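You operate a simulated robot arm through the tools that you are given. There is no shell and no other tool.

The job below is to be done with a simulated robot arm. You get a single attempt, and the scene is never put back.

Task
Weigh the blue-banded hand roll, set the length selector by its grade and put the roll back.
Fine: press its core key; UNDER wants MORE, OVER wants LESS; leave the other rolls.

The check looks at the end state, three seconds after you hand in, the way a careful person would. Anything else that was tipped, shoved, dropped, spilled or broken makes it a failure.

Robot
A 7-joint arm with a two-finger parallel gripper, fixed in place. Base frame: the origin is on the floor under the middle of its stand, x ahead of it, y to its left, z up. Readings come in m, degrees, newtons and seconds.
It reaches about 1.247 m from its shoulder. Its first joint turns from -132.0 to 132.0 degrees. Payload 3.91 kg.
The tool frame sits at the grasp point between the pads (the TCP): z along the fingers, y along the line on which they close. The tips reach 0.03 m beyond it. The gripper opens to 0.11 m. The fingers are 0.02 m wide and 0.01 m thick; the gripper's body (0.048 by 0.112 m) begins 0.055 m behind the TCP.
Orientation is that of the tool frame in the base frame, as a unit quaternion [w, x, y, z]. With the fingers straight down and closing along the base's y, the tool's x points along the base's -x, its y along +y and its z along -z.

Tools
- The arm moves only by the tool jog_arm. Its argument "moves" is one flat list of numbers, 7 for each row, row after row: the shift along the base's x, y, z in m, then the turn, a rotation vector about the base's x, y, z in degrees, then the finger opening in m, from 0 to 0.11. In form: [tx, ty, tz, rx, ry, rz, hand, tx, ty, tz, rx, ry, rz, hand, ...]. A call has 1 to 20 rows; each row shifts and turns the commanded pose from where the row before left it. Each row takes 0.2 s and may step no farther than 0.05 m and 8.6 degrees from the row before; otherwise, or with a gripper value out of range, the whole call is refused. A pose out of reach is approached as far as the arm can. The call stops where the force on the tool passes 70 N (or 10 N more than at its start, if that is more) or the arm is blocked; 0.2 s more then pass. Each finger travels about 0.108 m/s and halts on what it meets, pressing with about 34 N; the grip force reading is that of the motor and also rises with nothing between the fingers. The clock runs only during rows and for 0.2 s after the last one: add rows that do not move to give the fingers time. It gives the time, the measured TCP pose, the force on the tool (base axes), the opening and the grip force at its end, in the units of the frame above (readings bear some noise), with the torque about the TCP (base axes, N m) and any sound that the robot's microphone picked up.
- Cameras (640 x 400 px; columns grow to the right, rows downward): "scene" is fixed at [0.2209, 0.6511, 1.2161]; the picture's right is [-0.56, -0.83, 0.00], its down [-0.29, 0.19, -0.94] and it looks along [0.78, -0.53, -0.35] (base axes); focal length 214 px, centre (320, 200). "wrist" rides on the gripper at [0.072, 0.017, -0.103] in the tool frame; the picture's right is [-0.23, 0.97, 0.00], its down [-0.76, -0.18, -0.62] and it looks along [-0.61, -0.14, 0.78] (tool axes); focal length 222 px, centre (320, 200).
- capture(camera): a new picture of that camera. The clock stands still meanwhile.
- point_at(camera, pixels): for up to 12 pixels [column, row] of the newest picture of that camera ("zoom" is the newest enlarged one), the place [x, y, z] in the base frame of the surface seen there, good to about 0.002 m. The clock stands still meanwhile.
- zoom(camera, box): a new picture of the part [left, top, right, bottom] of that camera's present view, enlarged. The clock stands still meanwhile.
- finish_job(): hands the job in; it is judged then, once.

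Leave the gripper open and the arm clear of the work at the hand-in unless told otherwise.

The tools are called after "Request:" as a command line: name --argument value ..., lists and objects as JSON in quotes. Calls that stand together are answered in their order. jog_arm: Moves the arm, as the interface text tells. Its arguments: {"type":"object","properties":{"moves":{"type":"array","items":{"type":"number"}}},"required":["moves"]} The other tools are called the same way: capture (camera) takes a picture; point_at (camera, pixels) gives the place of the surface under pixels of a picture; zoom (camera, box) takes an enlarged picture of a part of a camera's view; finish_job () hands the job in.

At the start:

```text
time: 0.0
tool_pos: [0.3703, 0.5028, 1.2391]
ee_rot: [0.0, 0.0, 1.0, 0.0]
contact_force: [-0.1, 0.6, 0.3]
ft_torque: [0.0, -0.02, -0.01]
grip_width: 0.1099
finger_force: 0.1
```

scene: 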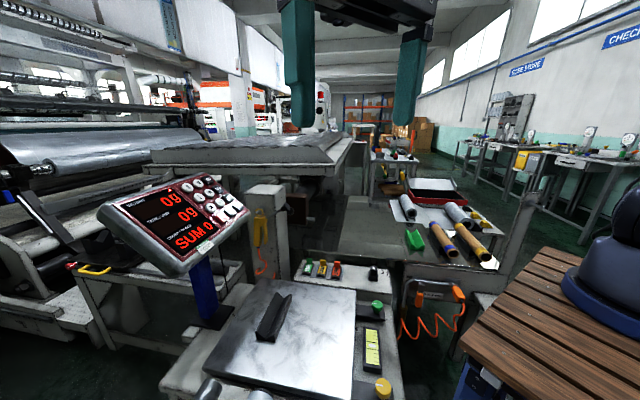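
wrist: 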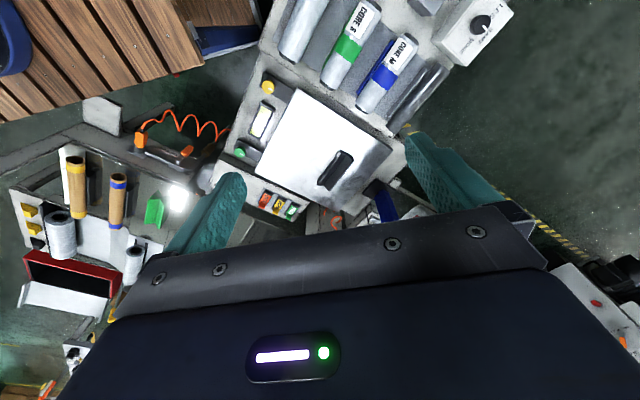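

I see a scale with a display, rolls with coloured bands, keys and a dial. First I will take enlarged views of both cameras to identify the parts.

Request:
zoom --camera "wrist" --box '[230, 0, 530, 230]'

Request:
zoom --camera "scene" --box '[90, 160, 290, 290]'

Request:
zoom --camera "scene" --box '[160, 240, 500, 400]'

Request:
zoom --camera "scene" --box '[340, 160, 540, 300]'

```text
1.74 times, centred on (380, 115) of wrist
```

zoom: 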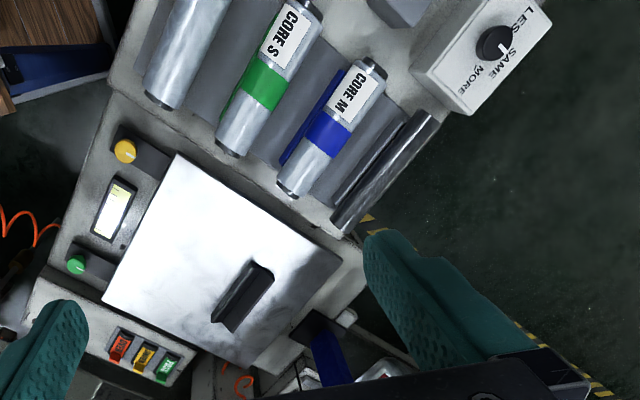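

```text
3.08 times, centred on (190, 225) of scene
```

zoom: 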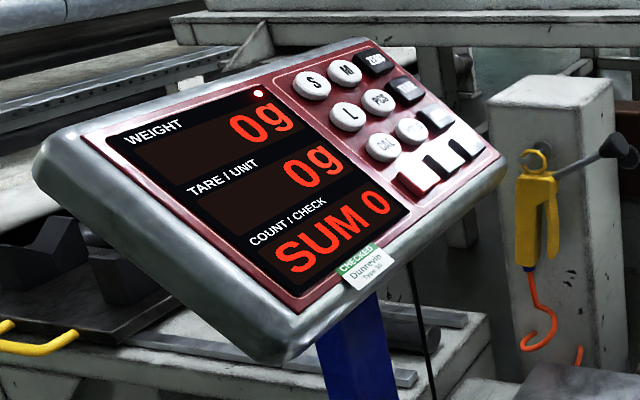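

```text
1.88 times, centred on (330, 320) of scene
```

zoom: 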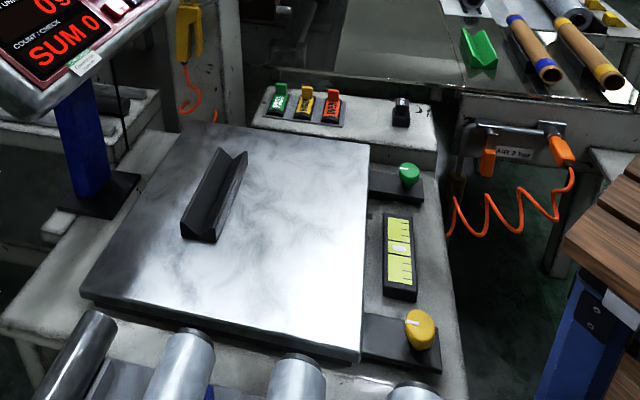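

```text
2.86 times, centred on (440, 230) of scene
```

zoom: 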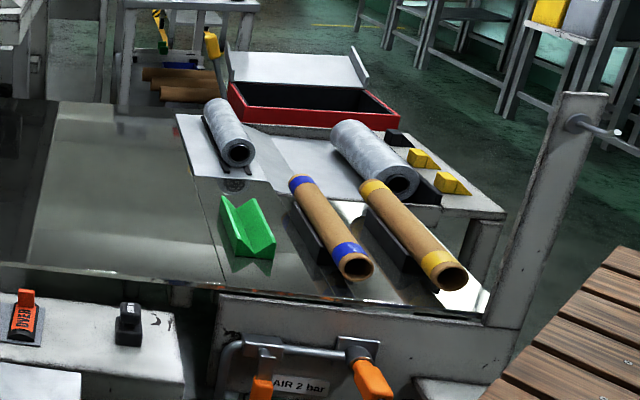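

The blue-banded hand roll is the silver one labelled CORE M, around wrist pixel (385,75). I will locate the main parts: the roll, its cradle, the V-cradle on the platter, the selector, the keys and the lamps.

Request:
point_at --camera "wrist" --pixels '[[409, 40], [387, 75], [365, 103], [405, 55], [356, 5], [330, 82], [475, 22], [490, 10], [445, 35], [335, 170], [320, 185], [290, 100]]'

Request:
point_at --camera "scene" --pixels '[[187, 187], [197, 183], [198, 195], [209, 192], [272, 320], [280, 300], [305, 266], [320, 268], [336, 270], [372, 272], [200, 262], [225, 240]]'

Request:
zoom --camera "wrist" --box '[420, 0, 540, 80]'

Request:
zoom --camera "wrist" --box '[240, 0, 440, 130]'

Request:
zoom --camera "scene" --box '[285, 245, 395, 315]'

```text
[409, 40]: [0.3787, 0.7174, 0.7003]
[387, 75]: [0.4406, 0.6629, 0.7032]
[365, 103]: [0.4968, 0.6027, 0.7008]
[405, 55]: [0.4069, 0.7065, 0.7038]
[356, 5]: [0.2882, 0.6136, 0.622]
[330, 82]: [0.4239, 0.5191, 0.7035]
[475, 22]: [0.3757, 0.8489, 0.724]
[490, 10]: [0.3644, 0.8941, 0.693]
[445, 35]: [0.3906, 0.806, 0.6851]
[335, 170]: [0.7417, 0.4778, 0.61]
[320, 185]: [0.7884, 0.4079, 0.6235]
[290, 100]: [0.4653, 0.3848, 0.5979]
```

```text
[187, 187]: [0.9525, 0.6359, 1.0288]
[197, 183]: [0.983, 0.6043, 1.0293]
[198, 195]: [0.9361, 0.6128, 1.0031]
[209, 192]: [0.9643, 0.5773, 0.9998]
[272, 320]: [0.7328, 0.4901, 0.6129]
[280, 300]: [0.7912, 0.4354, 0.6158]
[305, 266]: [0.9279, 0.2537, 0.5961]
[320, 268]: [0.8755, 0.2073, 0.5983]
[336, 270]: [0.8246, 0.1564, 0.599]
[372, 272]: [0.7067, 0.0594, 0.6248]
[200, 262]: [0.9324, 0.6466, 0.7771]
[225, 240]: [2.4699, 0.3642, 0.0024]
```

```text
5.00 times, centred on (480, 40) of wrist
```

zoom: 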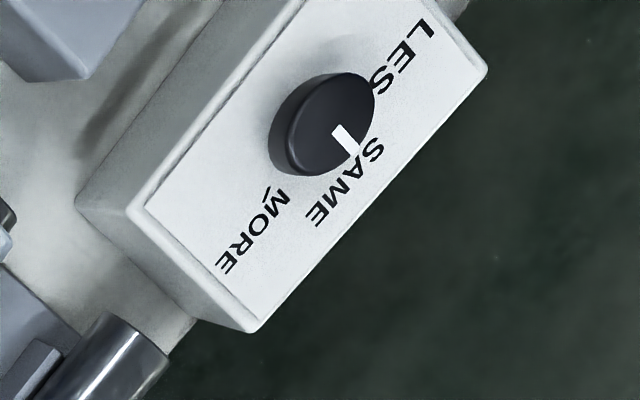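

```text
3.08 times, centred on (340, 65) of wrist
```

zoom: 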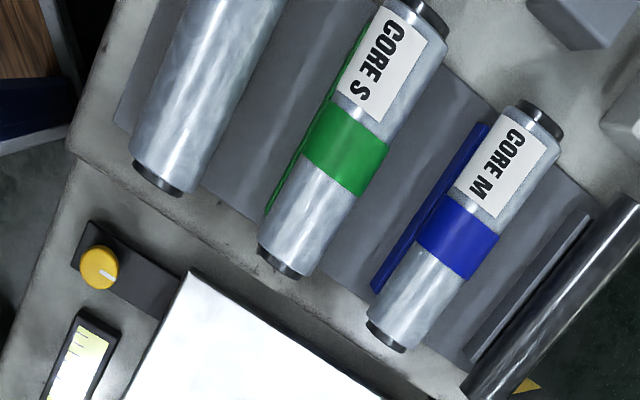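

```text
5.71 times, centred on (340, 280) of scene
```

zoom: 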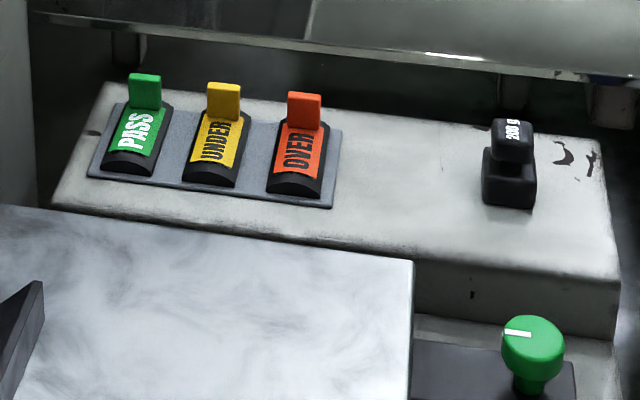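

The M key, the PASS/UNDER/OVER flags and the LESS/SAME/MORE dial are visible. I will zoom closer on the keypad, the black button, and the flags to read the labels.

Request:
zoom --camera "scene" --box '[175, 168, 255, 228]'

Request:
zoom --camera "scene" --box '[360, 258, 390, 288]'

Request:
zoom --camera "scene" --box '[350, 290, 400, 400]'

Request:
zoom --camera "wrist" --box '[240, 120, 420, 240]'

```text
6.67 times, centred on (215, 198) of scene
```

zoom: 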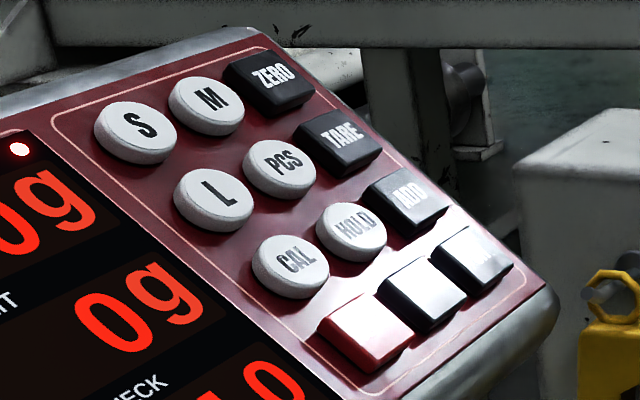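

```text
13.33 times, centred on (375, 273) of scene
```

zoom: 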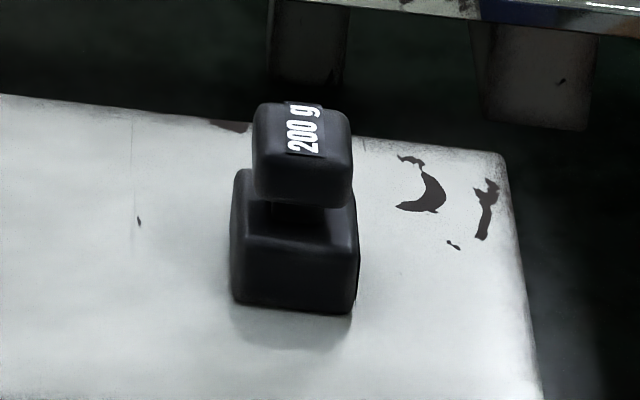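

```text
3.64 times, centred on (375, 345) of scene
```

zoom: 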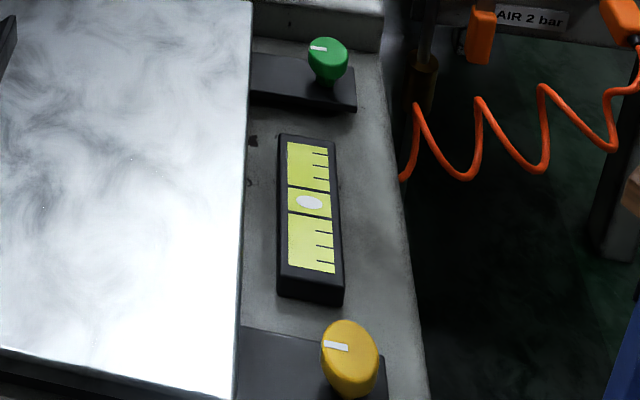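

```text
3.33 times, centred on (330, 180) of wrist
```

zoom: 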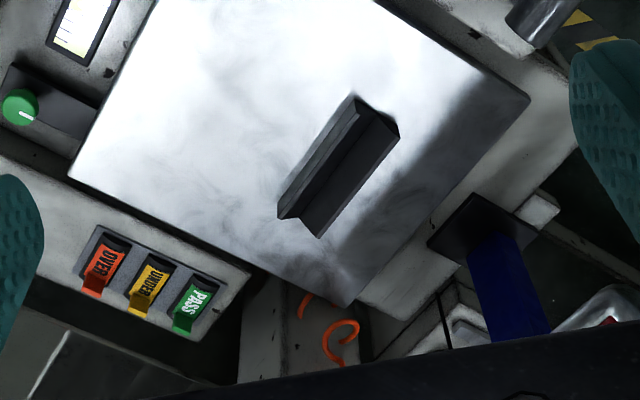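

The bubble level is centred and the scale reads 0 g, with keys S, M, L and so on. I will swing the gripper to hover over the blue-banded roll (near x 0.44, y 0.66), turned −44° so the fingers would close across it, and look closer.

Request:
jog_arm --moves '[0.01, 0.0217, -0.033, 0, 0, -6.3, 0.11, 0.01, 0.0217, -0.033, 0, 0, -6.3, 0.11, 0.01, 0.0217, -0.033, 0, 0, -6.3, 0.11, 0.01, 0.0217, -0.033, 0, 0, -6.3, 0.11, 0.01, 0.0217, -0.033, 0, 0, -6.3, 0.11, 0.01, 0.0217, -0.033, 0, 0, -6.3, 0.11, 0.01, 0.0217, -0.033, 0, 0, -6.3, 0.11]'

Request:
capture --camera "wrist"

Request:
capture --camera "scene"

```text
time: 1.6
tool_pos: [0.443, 0.6552, 1.0083]
ee_rot: [0.0, 0.376, 0.927, 0.001]
contact_force: [-0.3, -0.1, 1.4]
ft_torque: [0.02, -0.06, 0.03]
grip_width: 0.1101
finger_force: 0.1
```

```text
taken
```

wrist: 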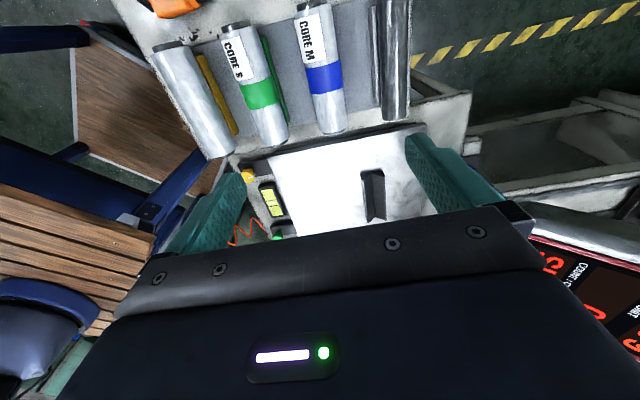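

```text
taken
```

scene: 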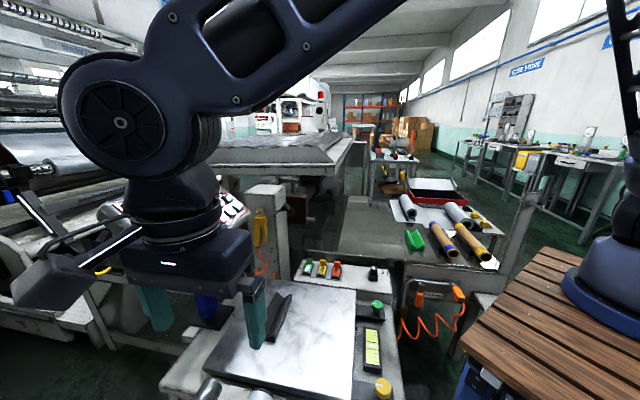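

I am above the rolls now. I will zoom on roll M (wrist about (320,70)) and its cradle, and on the selector area.

Request:
zoom --camera "wrist" --box '[220, 0, 420, 140]'

Request:
point_at --camera "wrist" --pixels '[[302, 5], [310, 30], [324, 78], [332, 115], [337, 134], [311, 80], [340, 76], [295, 75], [285, 75], [360, 75], [377, 75], [395, 75]]'

```text
2.86 times, centred on (320, 70) of wrist
```

zoom: 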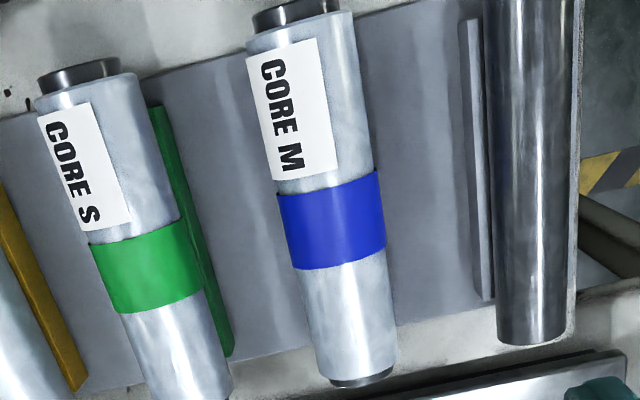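

```text
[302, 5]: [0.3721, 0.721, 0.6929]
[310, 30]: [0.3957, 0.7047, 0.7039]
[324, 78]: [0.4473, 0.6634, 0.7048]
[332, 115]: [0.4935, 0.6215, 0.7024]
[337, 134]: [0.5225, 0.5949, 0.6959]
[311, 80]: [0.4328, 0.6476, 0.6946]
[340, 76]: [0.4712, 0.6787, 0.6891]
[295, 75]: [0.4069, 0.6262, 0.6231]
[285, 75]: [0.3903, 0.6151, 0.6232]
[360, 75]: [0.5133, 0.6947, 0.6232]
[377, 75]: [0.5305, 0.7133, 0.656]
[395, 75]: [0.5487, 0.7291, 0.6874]
```

Tray surface is z≈0.623, roll top z≈0.705. I will measure the cradle rails (green at zoom (190,230), grey at (480,150)) and the ends of the rolls.

Request:
point_at --camera "zoom" --pixels '[[157, 112], [190, 220], [226, 340], [200, 230], [474, 150], [488, 290], [482, 200], [535, 150], [290, 15], [362, 380], [340, 378], [300, 345]]'

Request:
point_at --camera "wrist" --pixels '[[247, 50], [262, 95], [284, 145], [297, 165], [360, 175], [385, 175], [372, 192], [372, 175], [366, 212], [384, 215], [330, 155], [400, 130]]'

```text
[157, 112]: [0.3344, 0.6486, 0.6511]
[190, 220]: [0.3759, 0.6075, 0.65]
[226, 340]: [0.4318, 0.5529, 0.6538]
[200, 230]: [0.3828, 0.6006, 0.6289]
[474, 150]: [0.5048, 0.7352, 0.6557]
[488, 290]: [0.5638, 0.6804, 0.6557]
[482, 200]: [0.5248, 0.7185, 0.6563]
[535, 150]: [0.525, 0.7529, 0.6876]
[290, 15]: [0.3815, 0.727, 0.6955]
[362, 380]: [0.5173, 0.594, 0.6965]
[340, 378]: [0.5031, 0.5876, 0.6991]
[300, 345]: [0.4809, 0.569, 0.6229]
```

```text
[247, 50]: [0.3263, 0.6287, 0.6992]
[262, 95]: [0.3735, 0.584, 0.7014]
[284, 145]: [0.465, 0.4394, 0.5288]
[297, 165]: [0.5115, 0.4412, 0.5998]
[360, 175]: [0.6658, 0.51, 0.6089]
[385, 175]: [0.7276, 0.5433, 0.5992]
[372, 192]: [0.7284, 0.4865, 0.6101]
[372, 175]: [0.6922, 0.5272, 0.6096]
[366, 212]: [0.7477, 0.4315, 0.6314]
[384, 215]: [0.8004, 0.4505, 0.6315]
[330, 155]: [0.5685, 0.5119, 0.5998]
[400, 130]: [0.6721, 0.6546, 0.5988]
```

Rails top at z≈0.655; the roll is about 0.030 m in radius with its axis at z≈0.675. I will sample cross-sections at both ends of the roll for the axis line, and the platter V-cradle rims around (372,190).

Request:
point_at --camera "wrist" --pixels '[[301, 20], [309, 19], [319, 18], [299, 40], [327, 36], [325, 125], [335, 123], [345, 121], [317, 100], [330, 98], [342, 96], [322, 70]]'

Request:
zoom --camera "wrist" --box '[330, 150, 430, 225]'

```text
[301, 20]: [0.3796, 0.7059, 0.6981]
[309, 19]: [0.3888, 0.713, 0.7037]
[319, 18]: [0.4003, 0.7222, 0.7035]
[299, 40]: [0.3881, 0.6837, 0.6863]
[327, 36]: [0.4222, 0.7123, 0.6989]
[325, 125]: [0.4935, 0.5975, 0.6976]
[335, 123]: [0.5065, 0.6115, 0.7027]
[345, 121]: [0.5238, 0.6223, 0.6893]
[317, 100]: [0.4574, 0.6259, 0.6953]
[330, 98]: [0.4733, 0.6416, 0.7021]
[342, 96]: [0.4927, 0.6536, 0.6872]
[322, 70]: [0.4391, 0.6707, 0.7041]
```

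```text
5.33 times, centred on (380, 188) of wrist
```

zoom: 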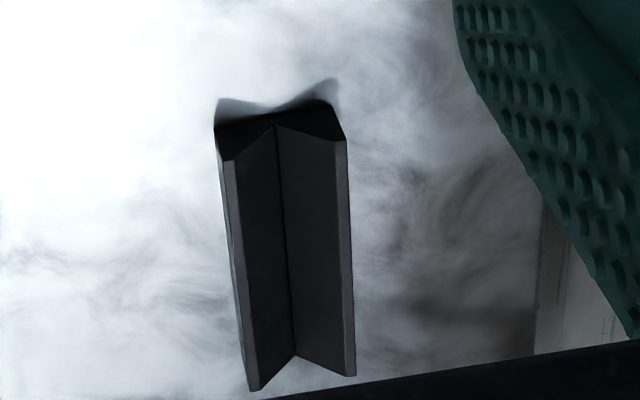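

The V-cradle on the platter is clear in the enlargement. I will measure its rims (left from (231,170) to (253,375), right from (343,148) to (352,365)) and valley line (277,130)–(295,350).

Request:
point_at --camera "zoom" --pixels '[[230, 172], [240, 270], [252, 375], [343, 150], [347, 260], [351, 365], [279, 145], [287, 250], [294, 345], [218, 130], [275, 110], [330, 105]]'

Request:
point_at --camera "wrist" --pixels '[[270, 158], [300, 149], [340, 143], [380, 136], [404, 131], [412, 145]]'

```text
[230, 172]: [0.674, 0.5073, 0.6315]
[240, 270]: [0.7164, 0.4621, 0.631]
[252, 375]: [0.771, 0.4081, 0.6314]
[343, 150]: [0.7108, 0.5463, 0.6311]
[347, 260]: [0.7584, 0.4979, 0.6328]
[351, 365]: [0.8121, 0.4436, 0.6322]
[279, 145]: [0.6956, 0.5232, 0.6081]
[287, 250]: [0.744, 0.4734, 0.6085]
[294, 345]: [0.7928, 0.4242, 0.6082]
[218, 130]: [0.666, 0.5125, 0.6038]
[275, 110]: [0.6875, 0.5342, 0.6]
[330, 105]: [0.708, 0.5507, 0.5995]
```

```text
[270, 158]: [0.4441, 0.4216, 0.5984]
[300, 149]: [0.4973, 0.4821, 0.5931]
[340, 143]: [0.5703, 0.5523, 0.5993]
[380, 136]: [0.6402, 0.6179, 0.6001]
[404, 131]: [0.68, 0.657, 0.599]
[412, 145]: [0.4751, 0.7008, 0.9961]
```

Measurements agree: the roll axis runs at −45°, centre about (0.450, 0.662, 0.675), and the platter V-cradle axis is at −45.5° with centre about (0.742, 0.477). I will press the M core key first: close the fingers, and move to about 0.15 m off the key along the panel's normal, tilting 42.5°, to look at the keypad.

Request:
jog_arm --moves '[0.02, -0.01, 0.0385, 0, 0, -0.85, 0, 0.02, -0.01, 0.0385, 2.5, -2.5, 0, 0, 0.02, -0.01, 0.0385, 2.5, -2.5, 0, 0, 0.02, -0.01, 0.0385, 2.5, -2.5, 0, 0, 0.0416, -0.0108, 0, 2.5, -2.5, 0, 0, 0.0416, -0.0108, 0, 2.5, -2.5, 0, 0, 0.0416, -0.0108, 0, 2.5, -2.5, 0, 0, 0.0416, -0.0108, 0, 2.5, -2.5, 0, 0, 0.0416, -0.0108, 0, 2.5, -2.5, 0, 0, 0.0416, -0.0108, 0, 2.5, -2.5, 0, 0, 0.0416, -0.0108, 0, 2.5, -2.5, 0, 0, 0.0416, -0.0108, 0, 2.5, -2.5, 0, 0, 0.0416, -0.0108, 0, 2.55, -2.55, 0, 0]'

Request:
capture --camera "wrist"

Request:
capture --camera "scene"

```text
time: 4.4
tool_pos: [0.896, 0.518, 1.167]
ee_rot: [0.139, 0.356, 0.861, 0.335]
contact_force: [-1.7, 0.4, -0.3]
ft_torque: [-0.05, -0.01, -0.03]
grip_width: 0.0
finger_force: 33.8
```

```text
taken
```

wrist: 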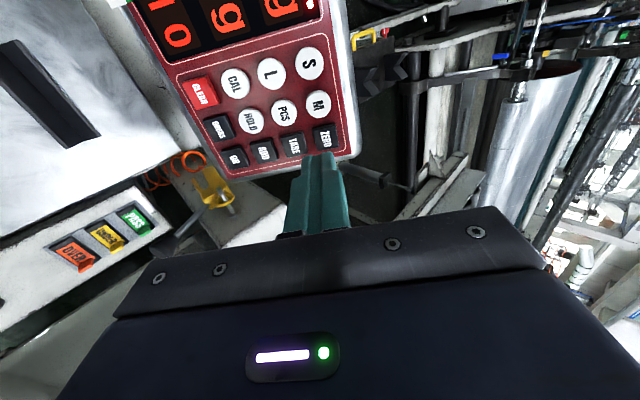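

```text
taken
```

scene: 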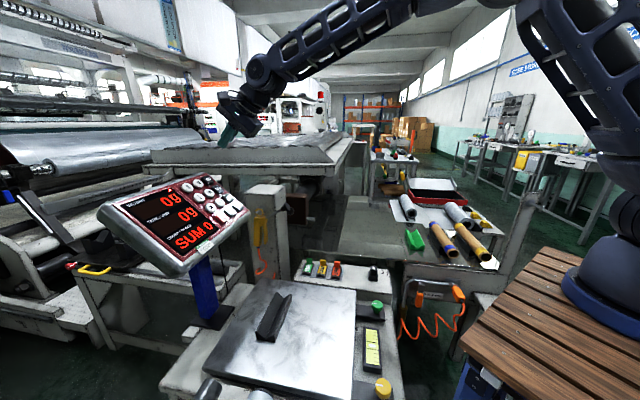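

The wrist view shows the keypad; M is at about (318,105). I'll zoom and measure the keys and the panel surface.

Request:
point_at --camera "wrist" --pixels '[[318, 105], [309, 64], [284, 113], [271, 73], [250, 121], [235, 83], [324, 135], [292, 90], [300, 40], [335, 80], [312, 98], [324, 112]]'

Request:
zoom --camera "wrist" --box '[240, 30, 360, 180]'

Request:
zoom --camera "scene" --box '[90, 160, 290, 290]'

```text
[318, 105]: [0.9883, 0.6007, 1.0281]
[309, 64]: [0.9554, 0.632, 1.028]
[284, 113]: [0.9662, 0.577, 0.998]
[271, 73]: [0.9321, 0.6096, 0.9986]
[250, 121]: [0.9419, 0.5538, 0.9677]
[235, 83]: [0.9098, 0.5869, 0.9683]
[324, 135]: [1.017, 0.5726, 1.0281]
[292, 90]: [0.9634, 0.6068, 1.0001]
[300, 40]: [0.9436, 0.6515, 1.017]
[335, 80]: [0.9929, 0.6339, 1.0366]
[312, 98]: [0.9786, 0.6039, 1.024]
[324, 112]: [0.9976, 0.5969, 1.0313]
```

```text
2.67 times, centred on (300, 105) of wrist
```

zoom: 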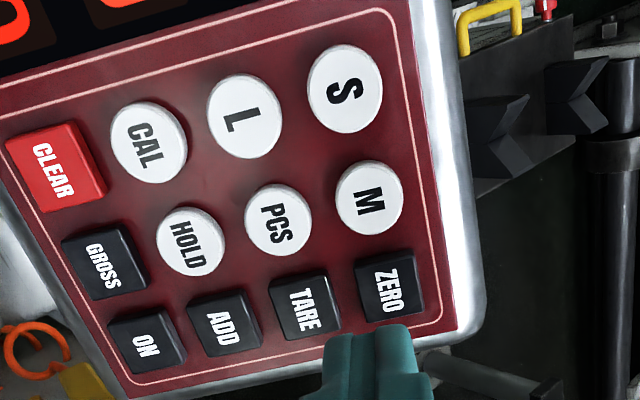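

```text
3.08 times, centred on (190, 225) of scene
```

zoom: 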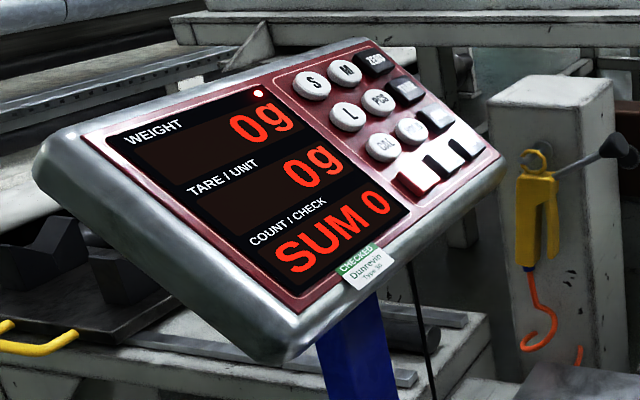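

The M key top is at (0.988, 0.601, 1.028) and the panel slope is 42.5°, matching the tool tilt. I'll hold still for one row to check the settled pose before approaching.

Request:
jog_arm --moves '[0, 0, 0, 0, 0, 0, 0, 0, 0, 0, 0, 0, 0, 0]'

```text
time: 5.0
tool_pos: [0.8973, 0.5171, 1.1657]
ee_rot: [0.138, 0.355, 0.862, 0.335]
contact_force: [-0.1, -0.1, -0.5]
ft_torque: [0.03, -0.02, 0.0]
grip_width: 0.0
finger_force: 34.1
```

The pose is settled at (0.897, 0.517, 1.166). I'll approach to about 0.03 m off the M key along the normal.

Request:
jog_arm --moves '[0.0156, 0.0137, -0.0236, 0, 0, 0, 0, 0.0156, 0.0137, -0.0236, 0, 0, 0, 0, 0.0156, 0.0137, -0.0236, 0, 0, 0, 0, 0.0156, 0.0137, -0.0236, 0, 0, 0, 0, 0, 0, 0, 0, 0, 0, 0]'

Request:
capture --camera "wrist"

Request:
zoom --camera "scene" --box '[170, 120, 270, 220]'

```text
time: 6.2
tool_pos: [0.9591, 0.5737, 1.069]
ee_rot: [0.138, 0.356, 0.861, 0.335]
contact_force: [-0.1, -0.2, -0.3]
ft_torque: [0.02, -0.03, -0.01]
grip_width: 0.0001
finger_force: 33.7
```

```text
taken
```

wrist: 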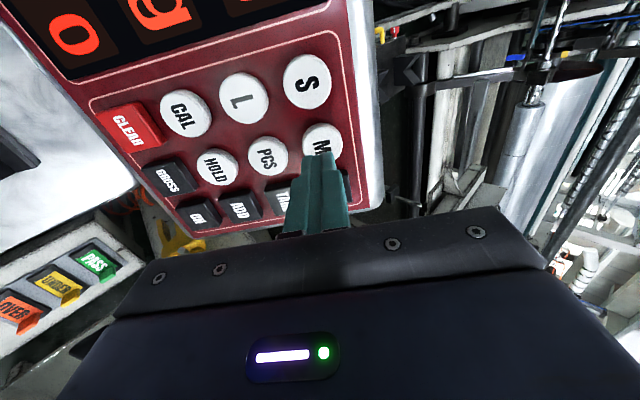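

```text
4.00 times, centred on (220, 170) of scene
```

zoom: 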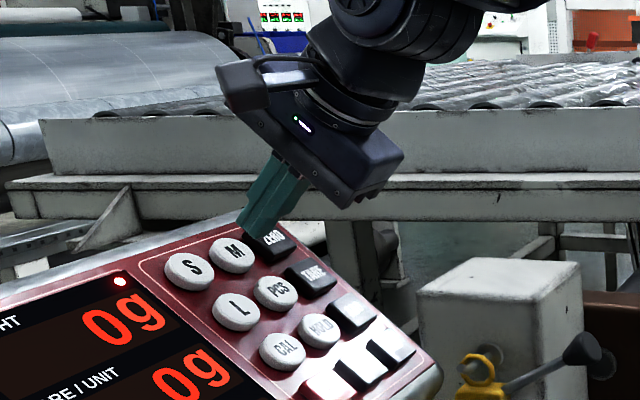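

The fingertips are right over M (wrist (322,150)), about 0.027 m from it. I'll check the visible part of M once more, then press.

Request:
point_at --camera "wrist" --pixels '[[322, 138], [305, 138], [339, 138], [322, 127], [307, 82]]'

```text
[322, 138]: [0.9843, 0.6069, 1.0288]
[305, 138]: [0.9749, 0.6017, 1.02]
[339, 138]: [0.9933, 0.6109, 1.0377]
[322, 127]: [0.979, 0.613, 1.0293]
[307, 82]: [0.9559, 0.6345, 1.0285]
```

M centre is confirmed at (0.988, 0.602, 1.0285). Now press gently along the tool axis: 0.023 m approach then small 3 mm steps.

Request:
jog_arm --moves '[0.0058, 0.0055, -0.0085, 0, 0, 0, 0, 0.0058, 0.0055, -0.0085, 0, 0, 0, 0, 0.0014, 0.0014, -0.0022, 0, 0, 0, 0, 0.0014, 0.0014, -0.0022, 0, 0, 0, 0]'

Request:
zoom --camera "scene" --box '[90, 140, 270, 280]'

```text
time: 7.2
tool_pos: [0.9724, 0.5868, 1.0466]
ee_rot: [0.139, 0.355, 0.862, 0.335]
contact_force: [-1.2, -1.2, 1.5]
ft_torque: [0.0, 0.01, 0.01]
grip_width: 0.0
finger_force: 34.3
heard: click
```

```text
2.86 times, centred on (180, 210) of scene
```

zoom: 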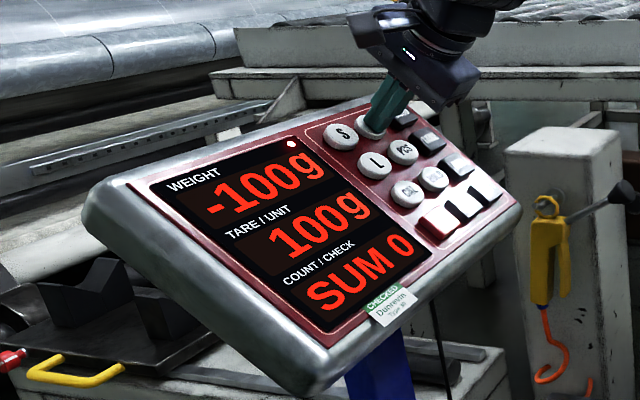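

The click was heard and the panel now shows TARE 100 g (core M), weight −100 g. I'll retract along the tool axis, then return to above roll M while untilting and opening the fingers to 0.09.

Request:
jog_arm --moves '[-0.018, -0.018, 0.0276, 0, 0, 0, 0, -0.018, -0.018, 0.0276, 0, 0, 0, 0, -0.018, -0.018, 0.0276, 0, 0, 0, 0, -0.018, -0.018, 0.0276, 0, 0, 0, 0, -0.0416, 0.0108, 0, -2.5, 2.5, 0, 0, -0.0416, 0.0108, 0, -2.5, 2.5, 0, 0, -0.0416, 0.0108, 0, -2.5, 2.5, 0, 0, -0.0416, 0.0108, 0, -2.5, 2.5, 0, 0.09, -0.0416, 0.0108, 0, -2.5, 2.5, 0, 0.09, -0.0416, 0.0108, 0, -2.5, 2.5, 0, 0.09, -0.0416, 0.0108, 0, -2.5, 2.5, 0, 0.09, -0.0416, 0.0108, 0, -2.5, 2.5, 0, 0.09, -0.0416, 0.0108, 0, -2.5, 2.5, 0, 0.09, -0.019, 0.0125, -0.0393, -2.5, 2.5, 0, 0.09, -0.019, 0.0125, -0.0393, -2.5, 2.5, 0, 0.09, -0.019, 0.0125, -0.0393, -2.55, 2.55, 0, 0.09, -0.019, 0.0125, -0.0393, 0, 0, 0, 0.09, 0, 0, 0, 0, 0, 0, 0.09]'

Request:
capture --camera "wrist"

Request:
capture --camera "scene"

```text
time: 11.0
tool_pos: [0.4494, 0.6642, 1.0008]
ee_rot: [-0.001, 0.382, 0.924, 0.0]
contact_force: [0.4, -0.8, -0.3]
ft_torque: [0.0, 0.0, -0.02]
grip_width: 0.09
finger_force: 0.0
```

```text
taken
```

wrist: 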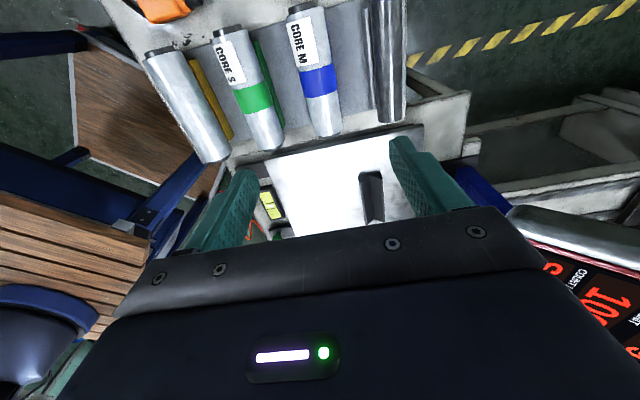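

```text
taken
```

scene: 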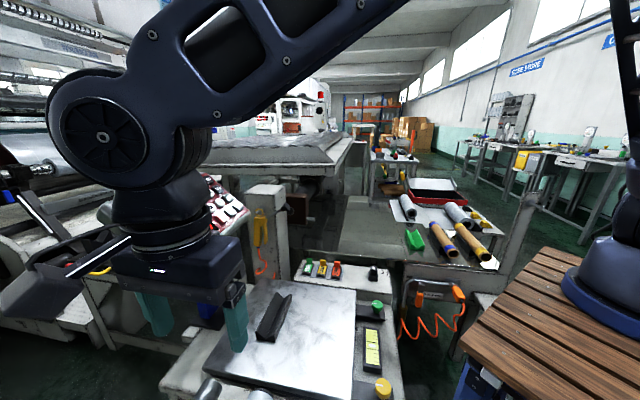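

The hover pose is right above roll M and both of its ends are in view around (305,10)–(325,135). I'll measure the ends to centre the grip along the roll.

Request:
zoom --camera "wrist" --box '[250, 0, 400, 140]'

Request:
point_at --camera "wrist" --pixels '[[302, 6], [302, 10], [304, 17], [325, 128], [327, 135], [320, 80], [308, 82], [334, 78], [314, 50], [302, 52], [326, 49], [318, 108]]'

```text
2.86 times, centred on (325, 70) of wrist
```

zoom: 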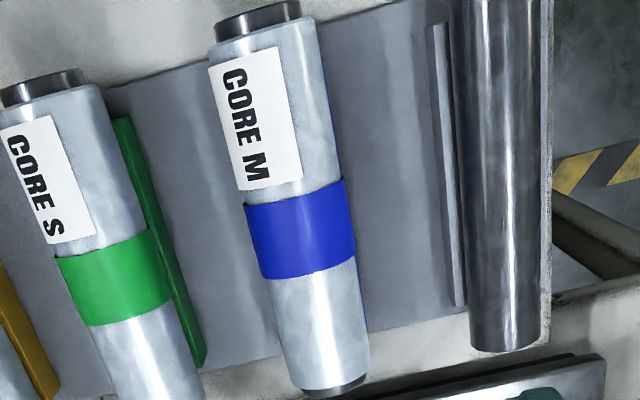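

```text
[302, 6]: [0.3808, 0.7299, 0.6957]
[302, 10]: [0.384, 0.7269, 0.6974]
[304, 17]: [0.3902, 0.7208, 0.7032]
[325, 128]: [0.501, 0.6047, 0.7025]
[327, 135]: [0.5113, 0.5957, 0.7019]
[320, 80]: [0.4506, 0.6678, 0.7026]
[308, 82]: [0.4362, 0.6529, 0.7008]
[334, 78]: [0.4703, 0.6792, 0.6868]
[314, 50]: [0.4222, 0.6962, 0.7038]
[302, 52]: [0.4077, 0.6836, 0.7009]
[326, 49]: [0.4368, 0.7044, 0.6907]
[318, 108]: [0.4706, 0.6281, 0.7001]
```

The roll centre is at about (0.449, 0.6615). I'll descend to z≈0.76 (tips still above the roll) and check alignment.

Request:
jog_arm --moves '[0, -0.0005, -0.0402, 0, 0, 0, 0.09, 0, -0.0005, -0.0402, 0, 0, 0, 0.09, 0, -0.0005, -0.0402, 0, 0, 0, 0.09, 0, -0.0005, -0.0402, 0, 0, 0, 0.09, 0, -0.0005, -0.0402, 0, 0, 0, 0.09, 0, 0, -0.0402, 0, 0, 0, 0.09, 0, 0, 0, 0, 0, 0, 0.09]'

Request:
capture --camera "wrist"

Request:
capture --camera "scene"

```text
time: 12.6
tool_pos: [0.4522, 0.6595, 0.7566]
ee_rot: [0.0, 0.381, 0.924, 0.0]
contact_force: [0.7, -0.7, 0.2]
ft_torque: [0.0, 0.03, -0.03]
grip_width: 0.0902
finger_force: 0.0
```

```text
taken
```

wrist: 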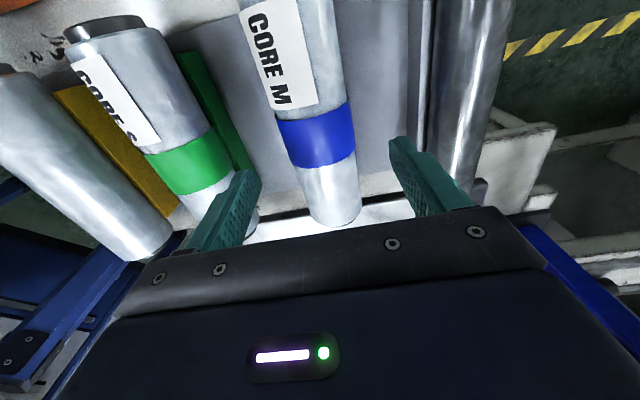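

```text
taken
```

scene: 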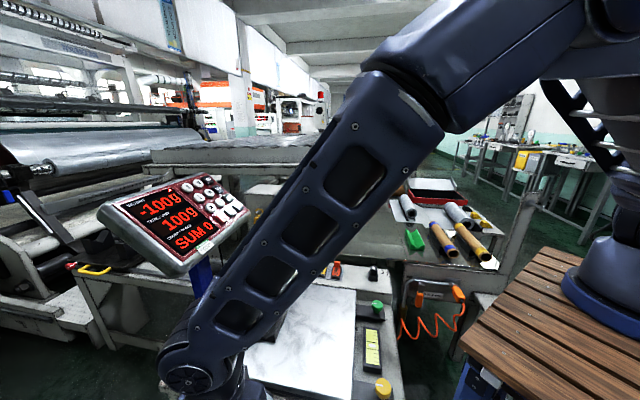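

The blue band is centred at (317,137), right under the TCP. I'll check the cross-section here once more.

Request:
point_at --camera "wrist" --pixels '[[285, 140], [300, 138], [316, 135], [332, 132], [347, 129], [296, 180], [325, 180], [352, 178], [268, 80], [300, 75], [332, 68]]'

Request:
zoom --camera "wrist" --box '[170, 80, 490, 240]'

```text
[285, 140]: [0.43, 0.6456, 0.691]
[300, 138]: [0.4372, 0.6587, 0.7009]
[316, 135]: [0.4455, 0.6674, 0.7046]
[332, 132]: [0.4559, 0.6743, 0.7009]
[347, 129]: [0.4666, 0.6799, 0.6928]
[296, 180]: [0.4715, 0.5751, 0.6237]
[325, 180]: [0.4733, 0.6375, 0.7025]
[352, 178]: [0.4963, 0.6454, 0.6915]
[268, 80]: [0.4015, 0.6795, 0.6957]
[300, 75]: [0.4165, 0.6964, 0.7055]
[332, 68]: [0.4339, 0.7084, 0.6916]
```

```text
2.00 times, centred on (330, 160) of wrist
```

zoom: 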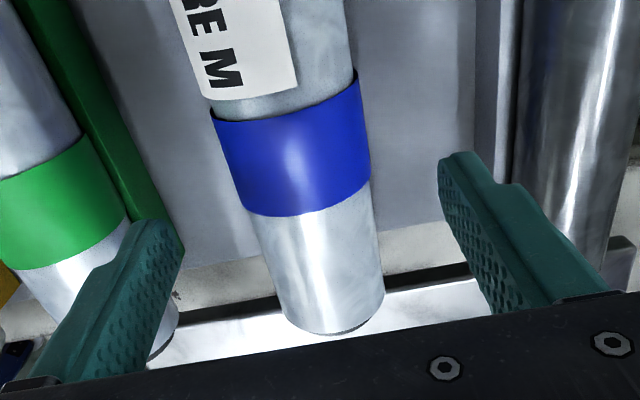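

Alignment is within 1 mm. Descend to z≈0.688 (tips at 0.658, just above rail tops) and close on the roll.

Request:
jog_arm --moves '[0, 0, -0.0229, 0, 0, 0, 0.09, 0, 0, -0.0229, 0, 0, 0, 0.09, 0, 0, -0.0229, 0, 0, 0, 0.09, 0, 0, 0, 0, 0, 0, 0.09]'

Request:
capture --camera "wrist"

```text
time: 13.6
tool_pos: [0.4504, 0.6594, 0.6889]
ee_rot: [-0.001, 0.382, 0.924, 0.0]
contact_force: [-0.1, 0.2, -0.3]
ft_torque: [0.0, -0.02, 0.0]
grip_width: 0.09
finger_force: 0.1
```

```text
taken
```

wrist: 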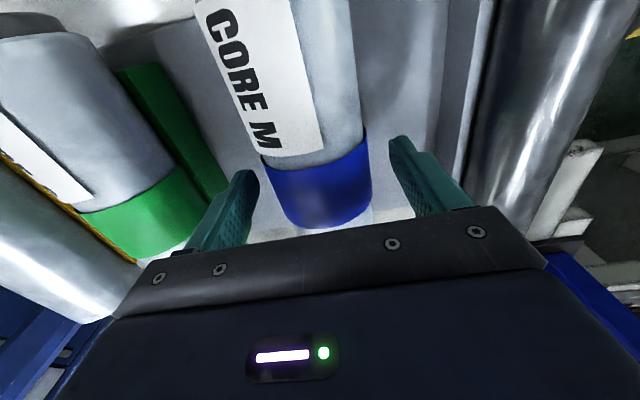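

No contact, and the fingers straddle the blue band with clearance. Close on the roll.

Request:
jog_arm --moves '[0, 0, 0, 0, 0, 0, 0.045, 0, 0, 0, 0, 0, 0, 0.045, 0, 0, 0, 0, 0, 0, 0.045]'

```text
time: 14.4
tool_pos: [0.4515, 0.6596, 0.6903]
ee_rot: [-0.001, 0.382, 0.924, 0.0]
contact_force: [3.7, 3.8, 2.5]
ft_torque: [0.13, -0.12, -0.05]
grip_width: 0.0585
finger_force: 33.8
```

Gripped at width 0.0585 m. Lift straight up 0.12 m.

Request:
jog_arm --moves '[0, 0, 0.01, 0, 0, 0, 0.045, 0, 0, 0.02, 0, 0, 0, 0.045, 0, 0, 0.03, 0, 0, 0, 0.045, 0, 0, 0.03, 0, 0, 0, 0.045, 0, 0, 0.03, 0, 0, 0, 0.045, 0, 0, 0, 0, 0, 0, 0.045]'

Request:
capture --camera "wrist"

Request:
capture --camera "scene"

```text
time: 15.8
tool_pos: [0.4455, 0.6592, 0.8094]
ee_rot: [0.0, 0.382, 0.924, 0.0]
contact_force: [0.4, 0.0, -2.3]
ft_torque: [0.01, -0.03, -0.01]
grip_width: 0.0582
finger_force: 33.7
```

```text
taken
```

wrist: 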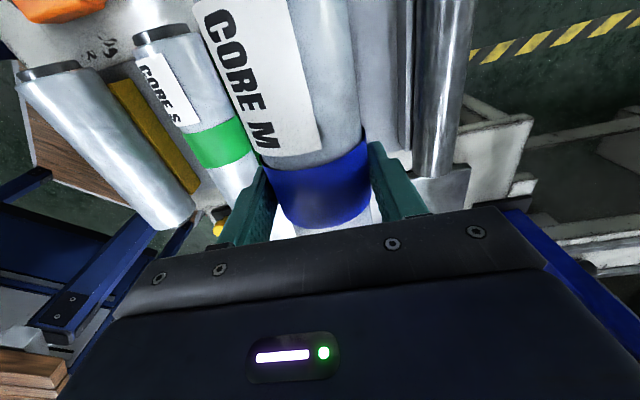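

```text
taken
```

scene: 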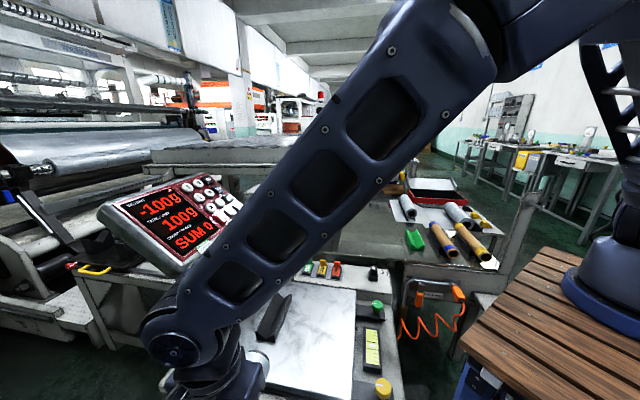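

The roll is lifted (about 2.3 N on the tool). I'll hold still a moment to check how noisy the pose reading is.

Request:
jog_arm --moves '[0, 0, 0, 0, 0, 0, 0.045]'

Request:
jog_arm --moves '[0, 0, 0, 0, 0, 0, 0.045]'

```text
time: 16.2
tool_pos: [0.446, 0.6604, 0.81]
ee_rot: [0.0, 0.382, 0.924, 0.0]
contact_force: [-0.7, -0.2, -2.3]
ft_torque: [0.01, -0.01, -0.01]
grip_width: 0.0585
finger_force: 34.4
```

```text
time: 16.6
tool_pos: [0.4473, 0.6602, 0.8104]
ee_rot: [0.001, 0.382, 0.924, 0.0]
contact_force: [0.3, 1.0, -2.8]
ft_torque: [0.01, 0.01, 0.0]
grip_width: 0.0586
finger_force: 34.4
```

Reading noise is about 1 mm. Now carry the roll at z≈0.81 to above the platter's V-cradle (target 0.7415, 0.4765).

Request:
jog_arm --moves '[0.0328, -0.0204, 0, 0, 0, -0.5, 0.045, 0.0328, -0.0204, 0, 0, 0, 0, 0.045, 0.0328, -0.0204, 0, 0, 0, 0, 0.045, 0.0328, -0.0204, 0, 0, 0, 0, 0.045, 0.0328, -0.0204, 0, 0, 0, 0, 0.045, 0.0328, -0.0204, 0, 0, 0, 0, 0.045, 0.0328, -0.0204, 0, 0, 0, 0, 0.045, 0.0328, -0.0204, 0, 0, 0, 0, 0.045, 0.0328, -0.0204, 0, 0, 0, 0, 0.045, 0, 0, 0, 0, 0, 0, 0.045, 0, 0, 0, 0, 0, 0, 0.045]'

Request:
capture --camera "wrist"

Request:
capture --camera "scene"

```text
time: 19.0
tool_pos: [0.7454, 0.4767, 0.8101]
ee_rot: [0.0, 0.386, 0.923, 0.0]
contact_force: [-0.3, 0.3, -1.9]
ft_torque: [-0.02, 0.02, 0.01]
grip_width: 0.0586
finger_force: 33.9
```

```text
taken
```

wrist: 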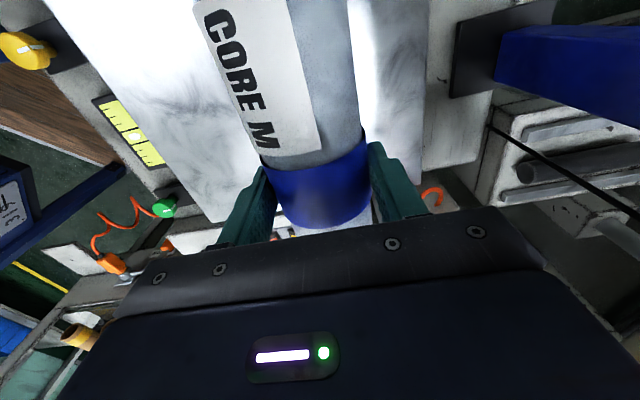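

```text
taken
```

scene: 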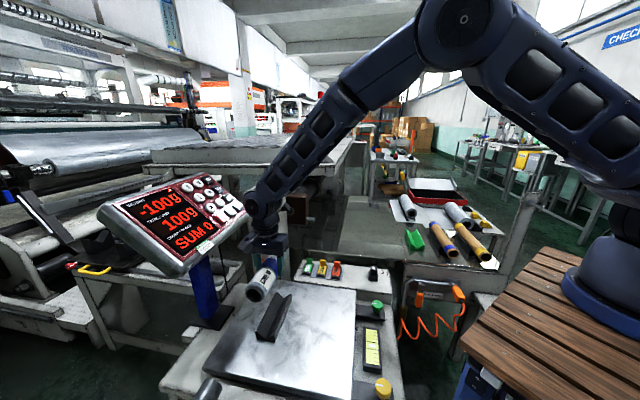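

The roll is above the V-cradle. I'll use the scene camera to check the alignment of roll versus V.

Request:
zoom --camera "scene" --box '[220, 240, 320, 350]'

Request:
point_at --camera "scene" --pixels '[[256, 295], [262, 280], [265, 270], [268, 262], [290, 297], [280, 320], [268, 338], [260, 330]]'

```text
3.64 times, centred on (270, 295) of scene
```

zoom: 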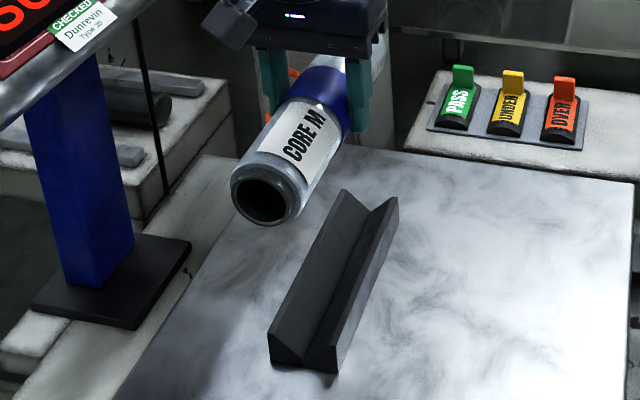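

```text
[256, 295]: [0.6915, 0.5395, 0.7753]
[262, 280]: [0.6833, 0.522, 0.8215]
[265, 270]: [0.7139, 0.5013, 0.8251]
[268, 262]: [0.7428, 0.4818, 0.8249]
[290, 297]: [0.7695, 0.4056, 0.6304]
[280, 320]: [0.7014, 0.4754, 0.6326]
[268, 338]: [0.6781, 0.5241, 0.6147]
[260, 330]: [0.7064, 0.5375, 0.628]
```

Alignment is good; shift −2 mm in x and y and descend to about z 0.675, leaving a few millimetres before contact.

Request:
jog_arm --moves '[-0.002, -0.002, -0.03, 0, 0, 0, 0.045, 0, 0, -0.03, 0, 0, 0, 0.045, 0, 0, -0.03, 0, 0, 0, 0.045, 0, 0, -0.025, 0, 0, 0, 0.045, 0, 0, -0.012, 0, 0, 0, 0.045, 0, 0, 0, 0, 0, 0, 0.045, 0, 0, 0, 0, 0, 0, 0.045]'

Request:
zoom --camera "scene" --box '[220, 240, 320, 350]'

```text
time: 20.6
tool_pos: [0.7432, 0.4723, 0.6829]
ee_rot: [0.0, 0.386, 0.923, 0.0]
contact_force: [0.4, 0.5, -2.0]
ft_torque: [0.01, -0.02, -0.02]
grip_width: 0.0585
finger_force: 33.6
```

```text
3.64 times, centred on (270, 295) of scene
```

zoom: 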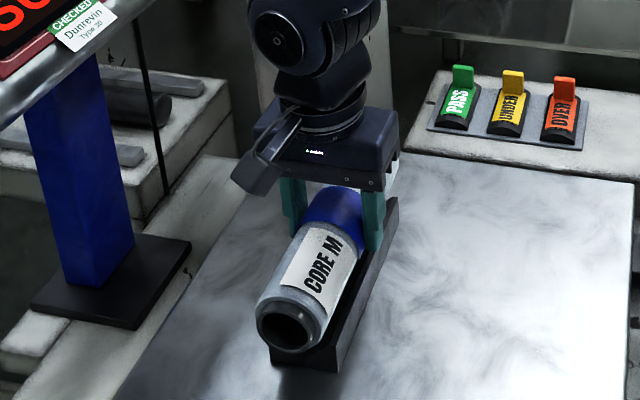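

Well lined up, no contact yet (TCP z 0.683). Lower another 14 mm in small steps.

Request:
jog_arm --moves '[0.001, 0.001, -0.006, 0, 0, 0, 0.045, 0, 0, -0.005, 0, 0, 0, 0.045, 0, 0, -0.003, 0, 0, 0, 0.045, 0, 0, 0, 0, 0, 0, 0.045]'

Request:
zoom --camera "scene" --box '[90, 160, 290, 290]'

```text
time: 21.6
tool_pos: [0.7453, 0.4734, 0.6697]
ee_rot: [0.0, 0.386, 0.923, 0.0]
contact_force: [0.7, 1.0, -1.6]
ft_torque: [-0.04, 0.01, -0.03]
grip_width: 0.0584
finger_force: 34.3
```

```text
3.08 times, centred on (190, 225) of scene
```

zoom: 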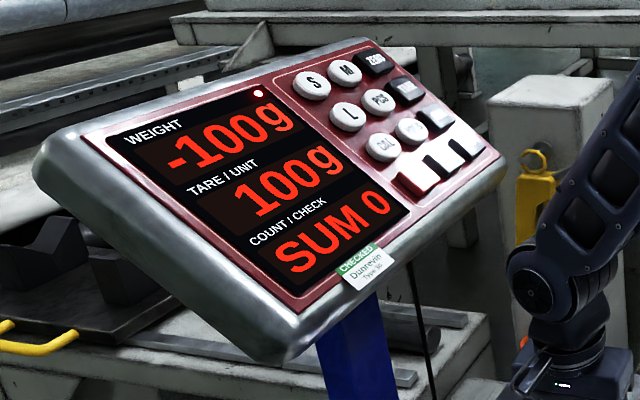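

The panel still reads −100 g, so there is no contact yet. Continue in 2 mm steps.

Request:
jog_arm --moves '[0, 0, -0.002, 0, 0, 0, 0.045, 0, 0, -0.002, 0, 0, 0, 0.045, 0, 0, 0, 0, 0, 0, 0.045]'

Request:
zoom --camera "scene" --box '[90, 160, 290, 290]'

```text
time: 22.4
tool_pos: [0.7445, 0.4739, 0.6671]
ee_rot: [0.001, 0.386, 0.923, 0.0]
contact_force: [-9.0, -8.6, 19.1]
ft_torque: [0.16, 0.03, 0.25]
grip_width: 0.0586
finger_force: 33.9
```

```text
3.08 times, centred on (190, 225) of scene
```

zoom: 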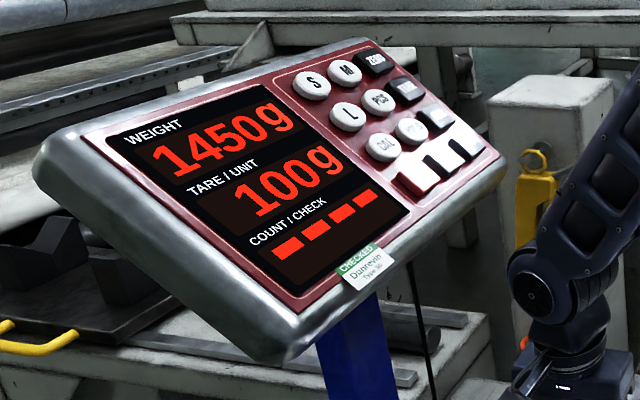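

The roll is seated in the V (about 19 N push, both faces touching). I'll ease up 1 mm and open the fingers to 0.085 to let it rest.

Request:
jog_arm --moves '[-0.0005, -0.0005, 0.001, 0, 0, 0, 0.045, 0, 0, 0, 0, 0, 0, 0.06, 0, 0, 0, 0, 0, 0, 0.07, 0, 0, 0, 0, 0, 0, 0.085, 0, 0, 0, 0, 0, 0, 0.085]'

Request:
capture --camera "scene"

Request:
capture --camera "wrist"

Request:
zoom --camera "scene" --box '[90, 160, 290, 290]'

```text
time: 23.6
tool_pos: [0.7441, 0.4741, 0.6675]
ee_rot: [0.0, 0.385, 0.923, 0.0]
contact_force: [-0.1, 0.7, 0.0]
ft_torque: [0.0, 0.01, 0.02]
grip_width: 0.085
finger_force: 0.0
```

```text
taken
```

scene: 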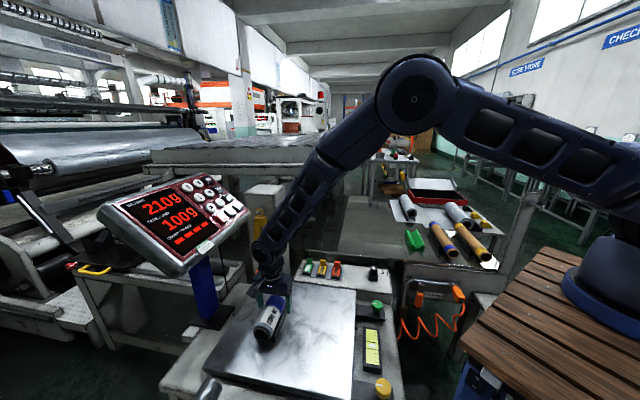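

```text
taken
```

wrist: 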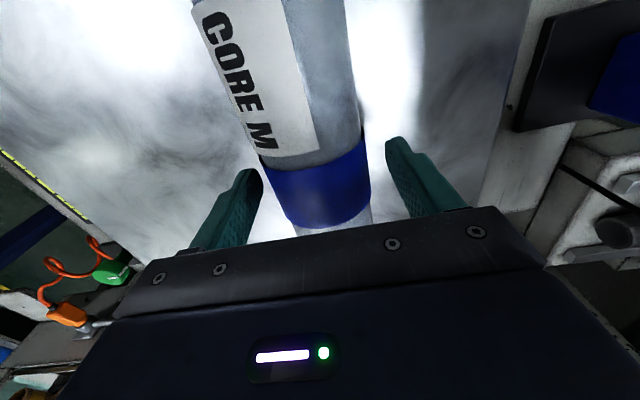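

```text
3.08 times, centred on (190, 225) of scene
```

zoom: 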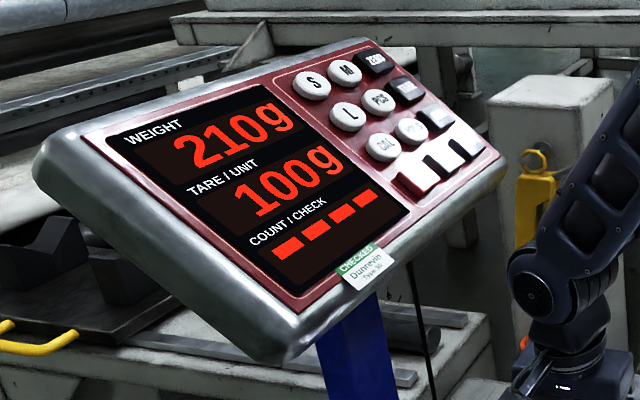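

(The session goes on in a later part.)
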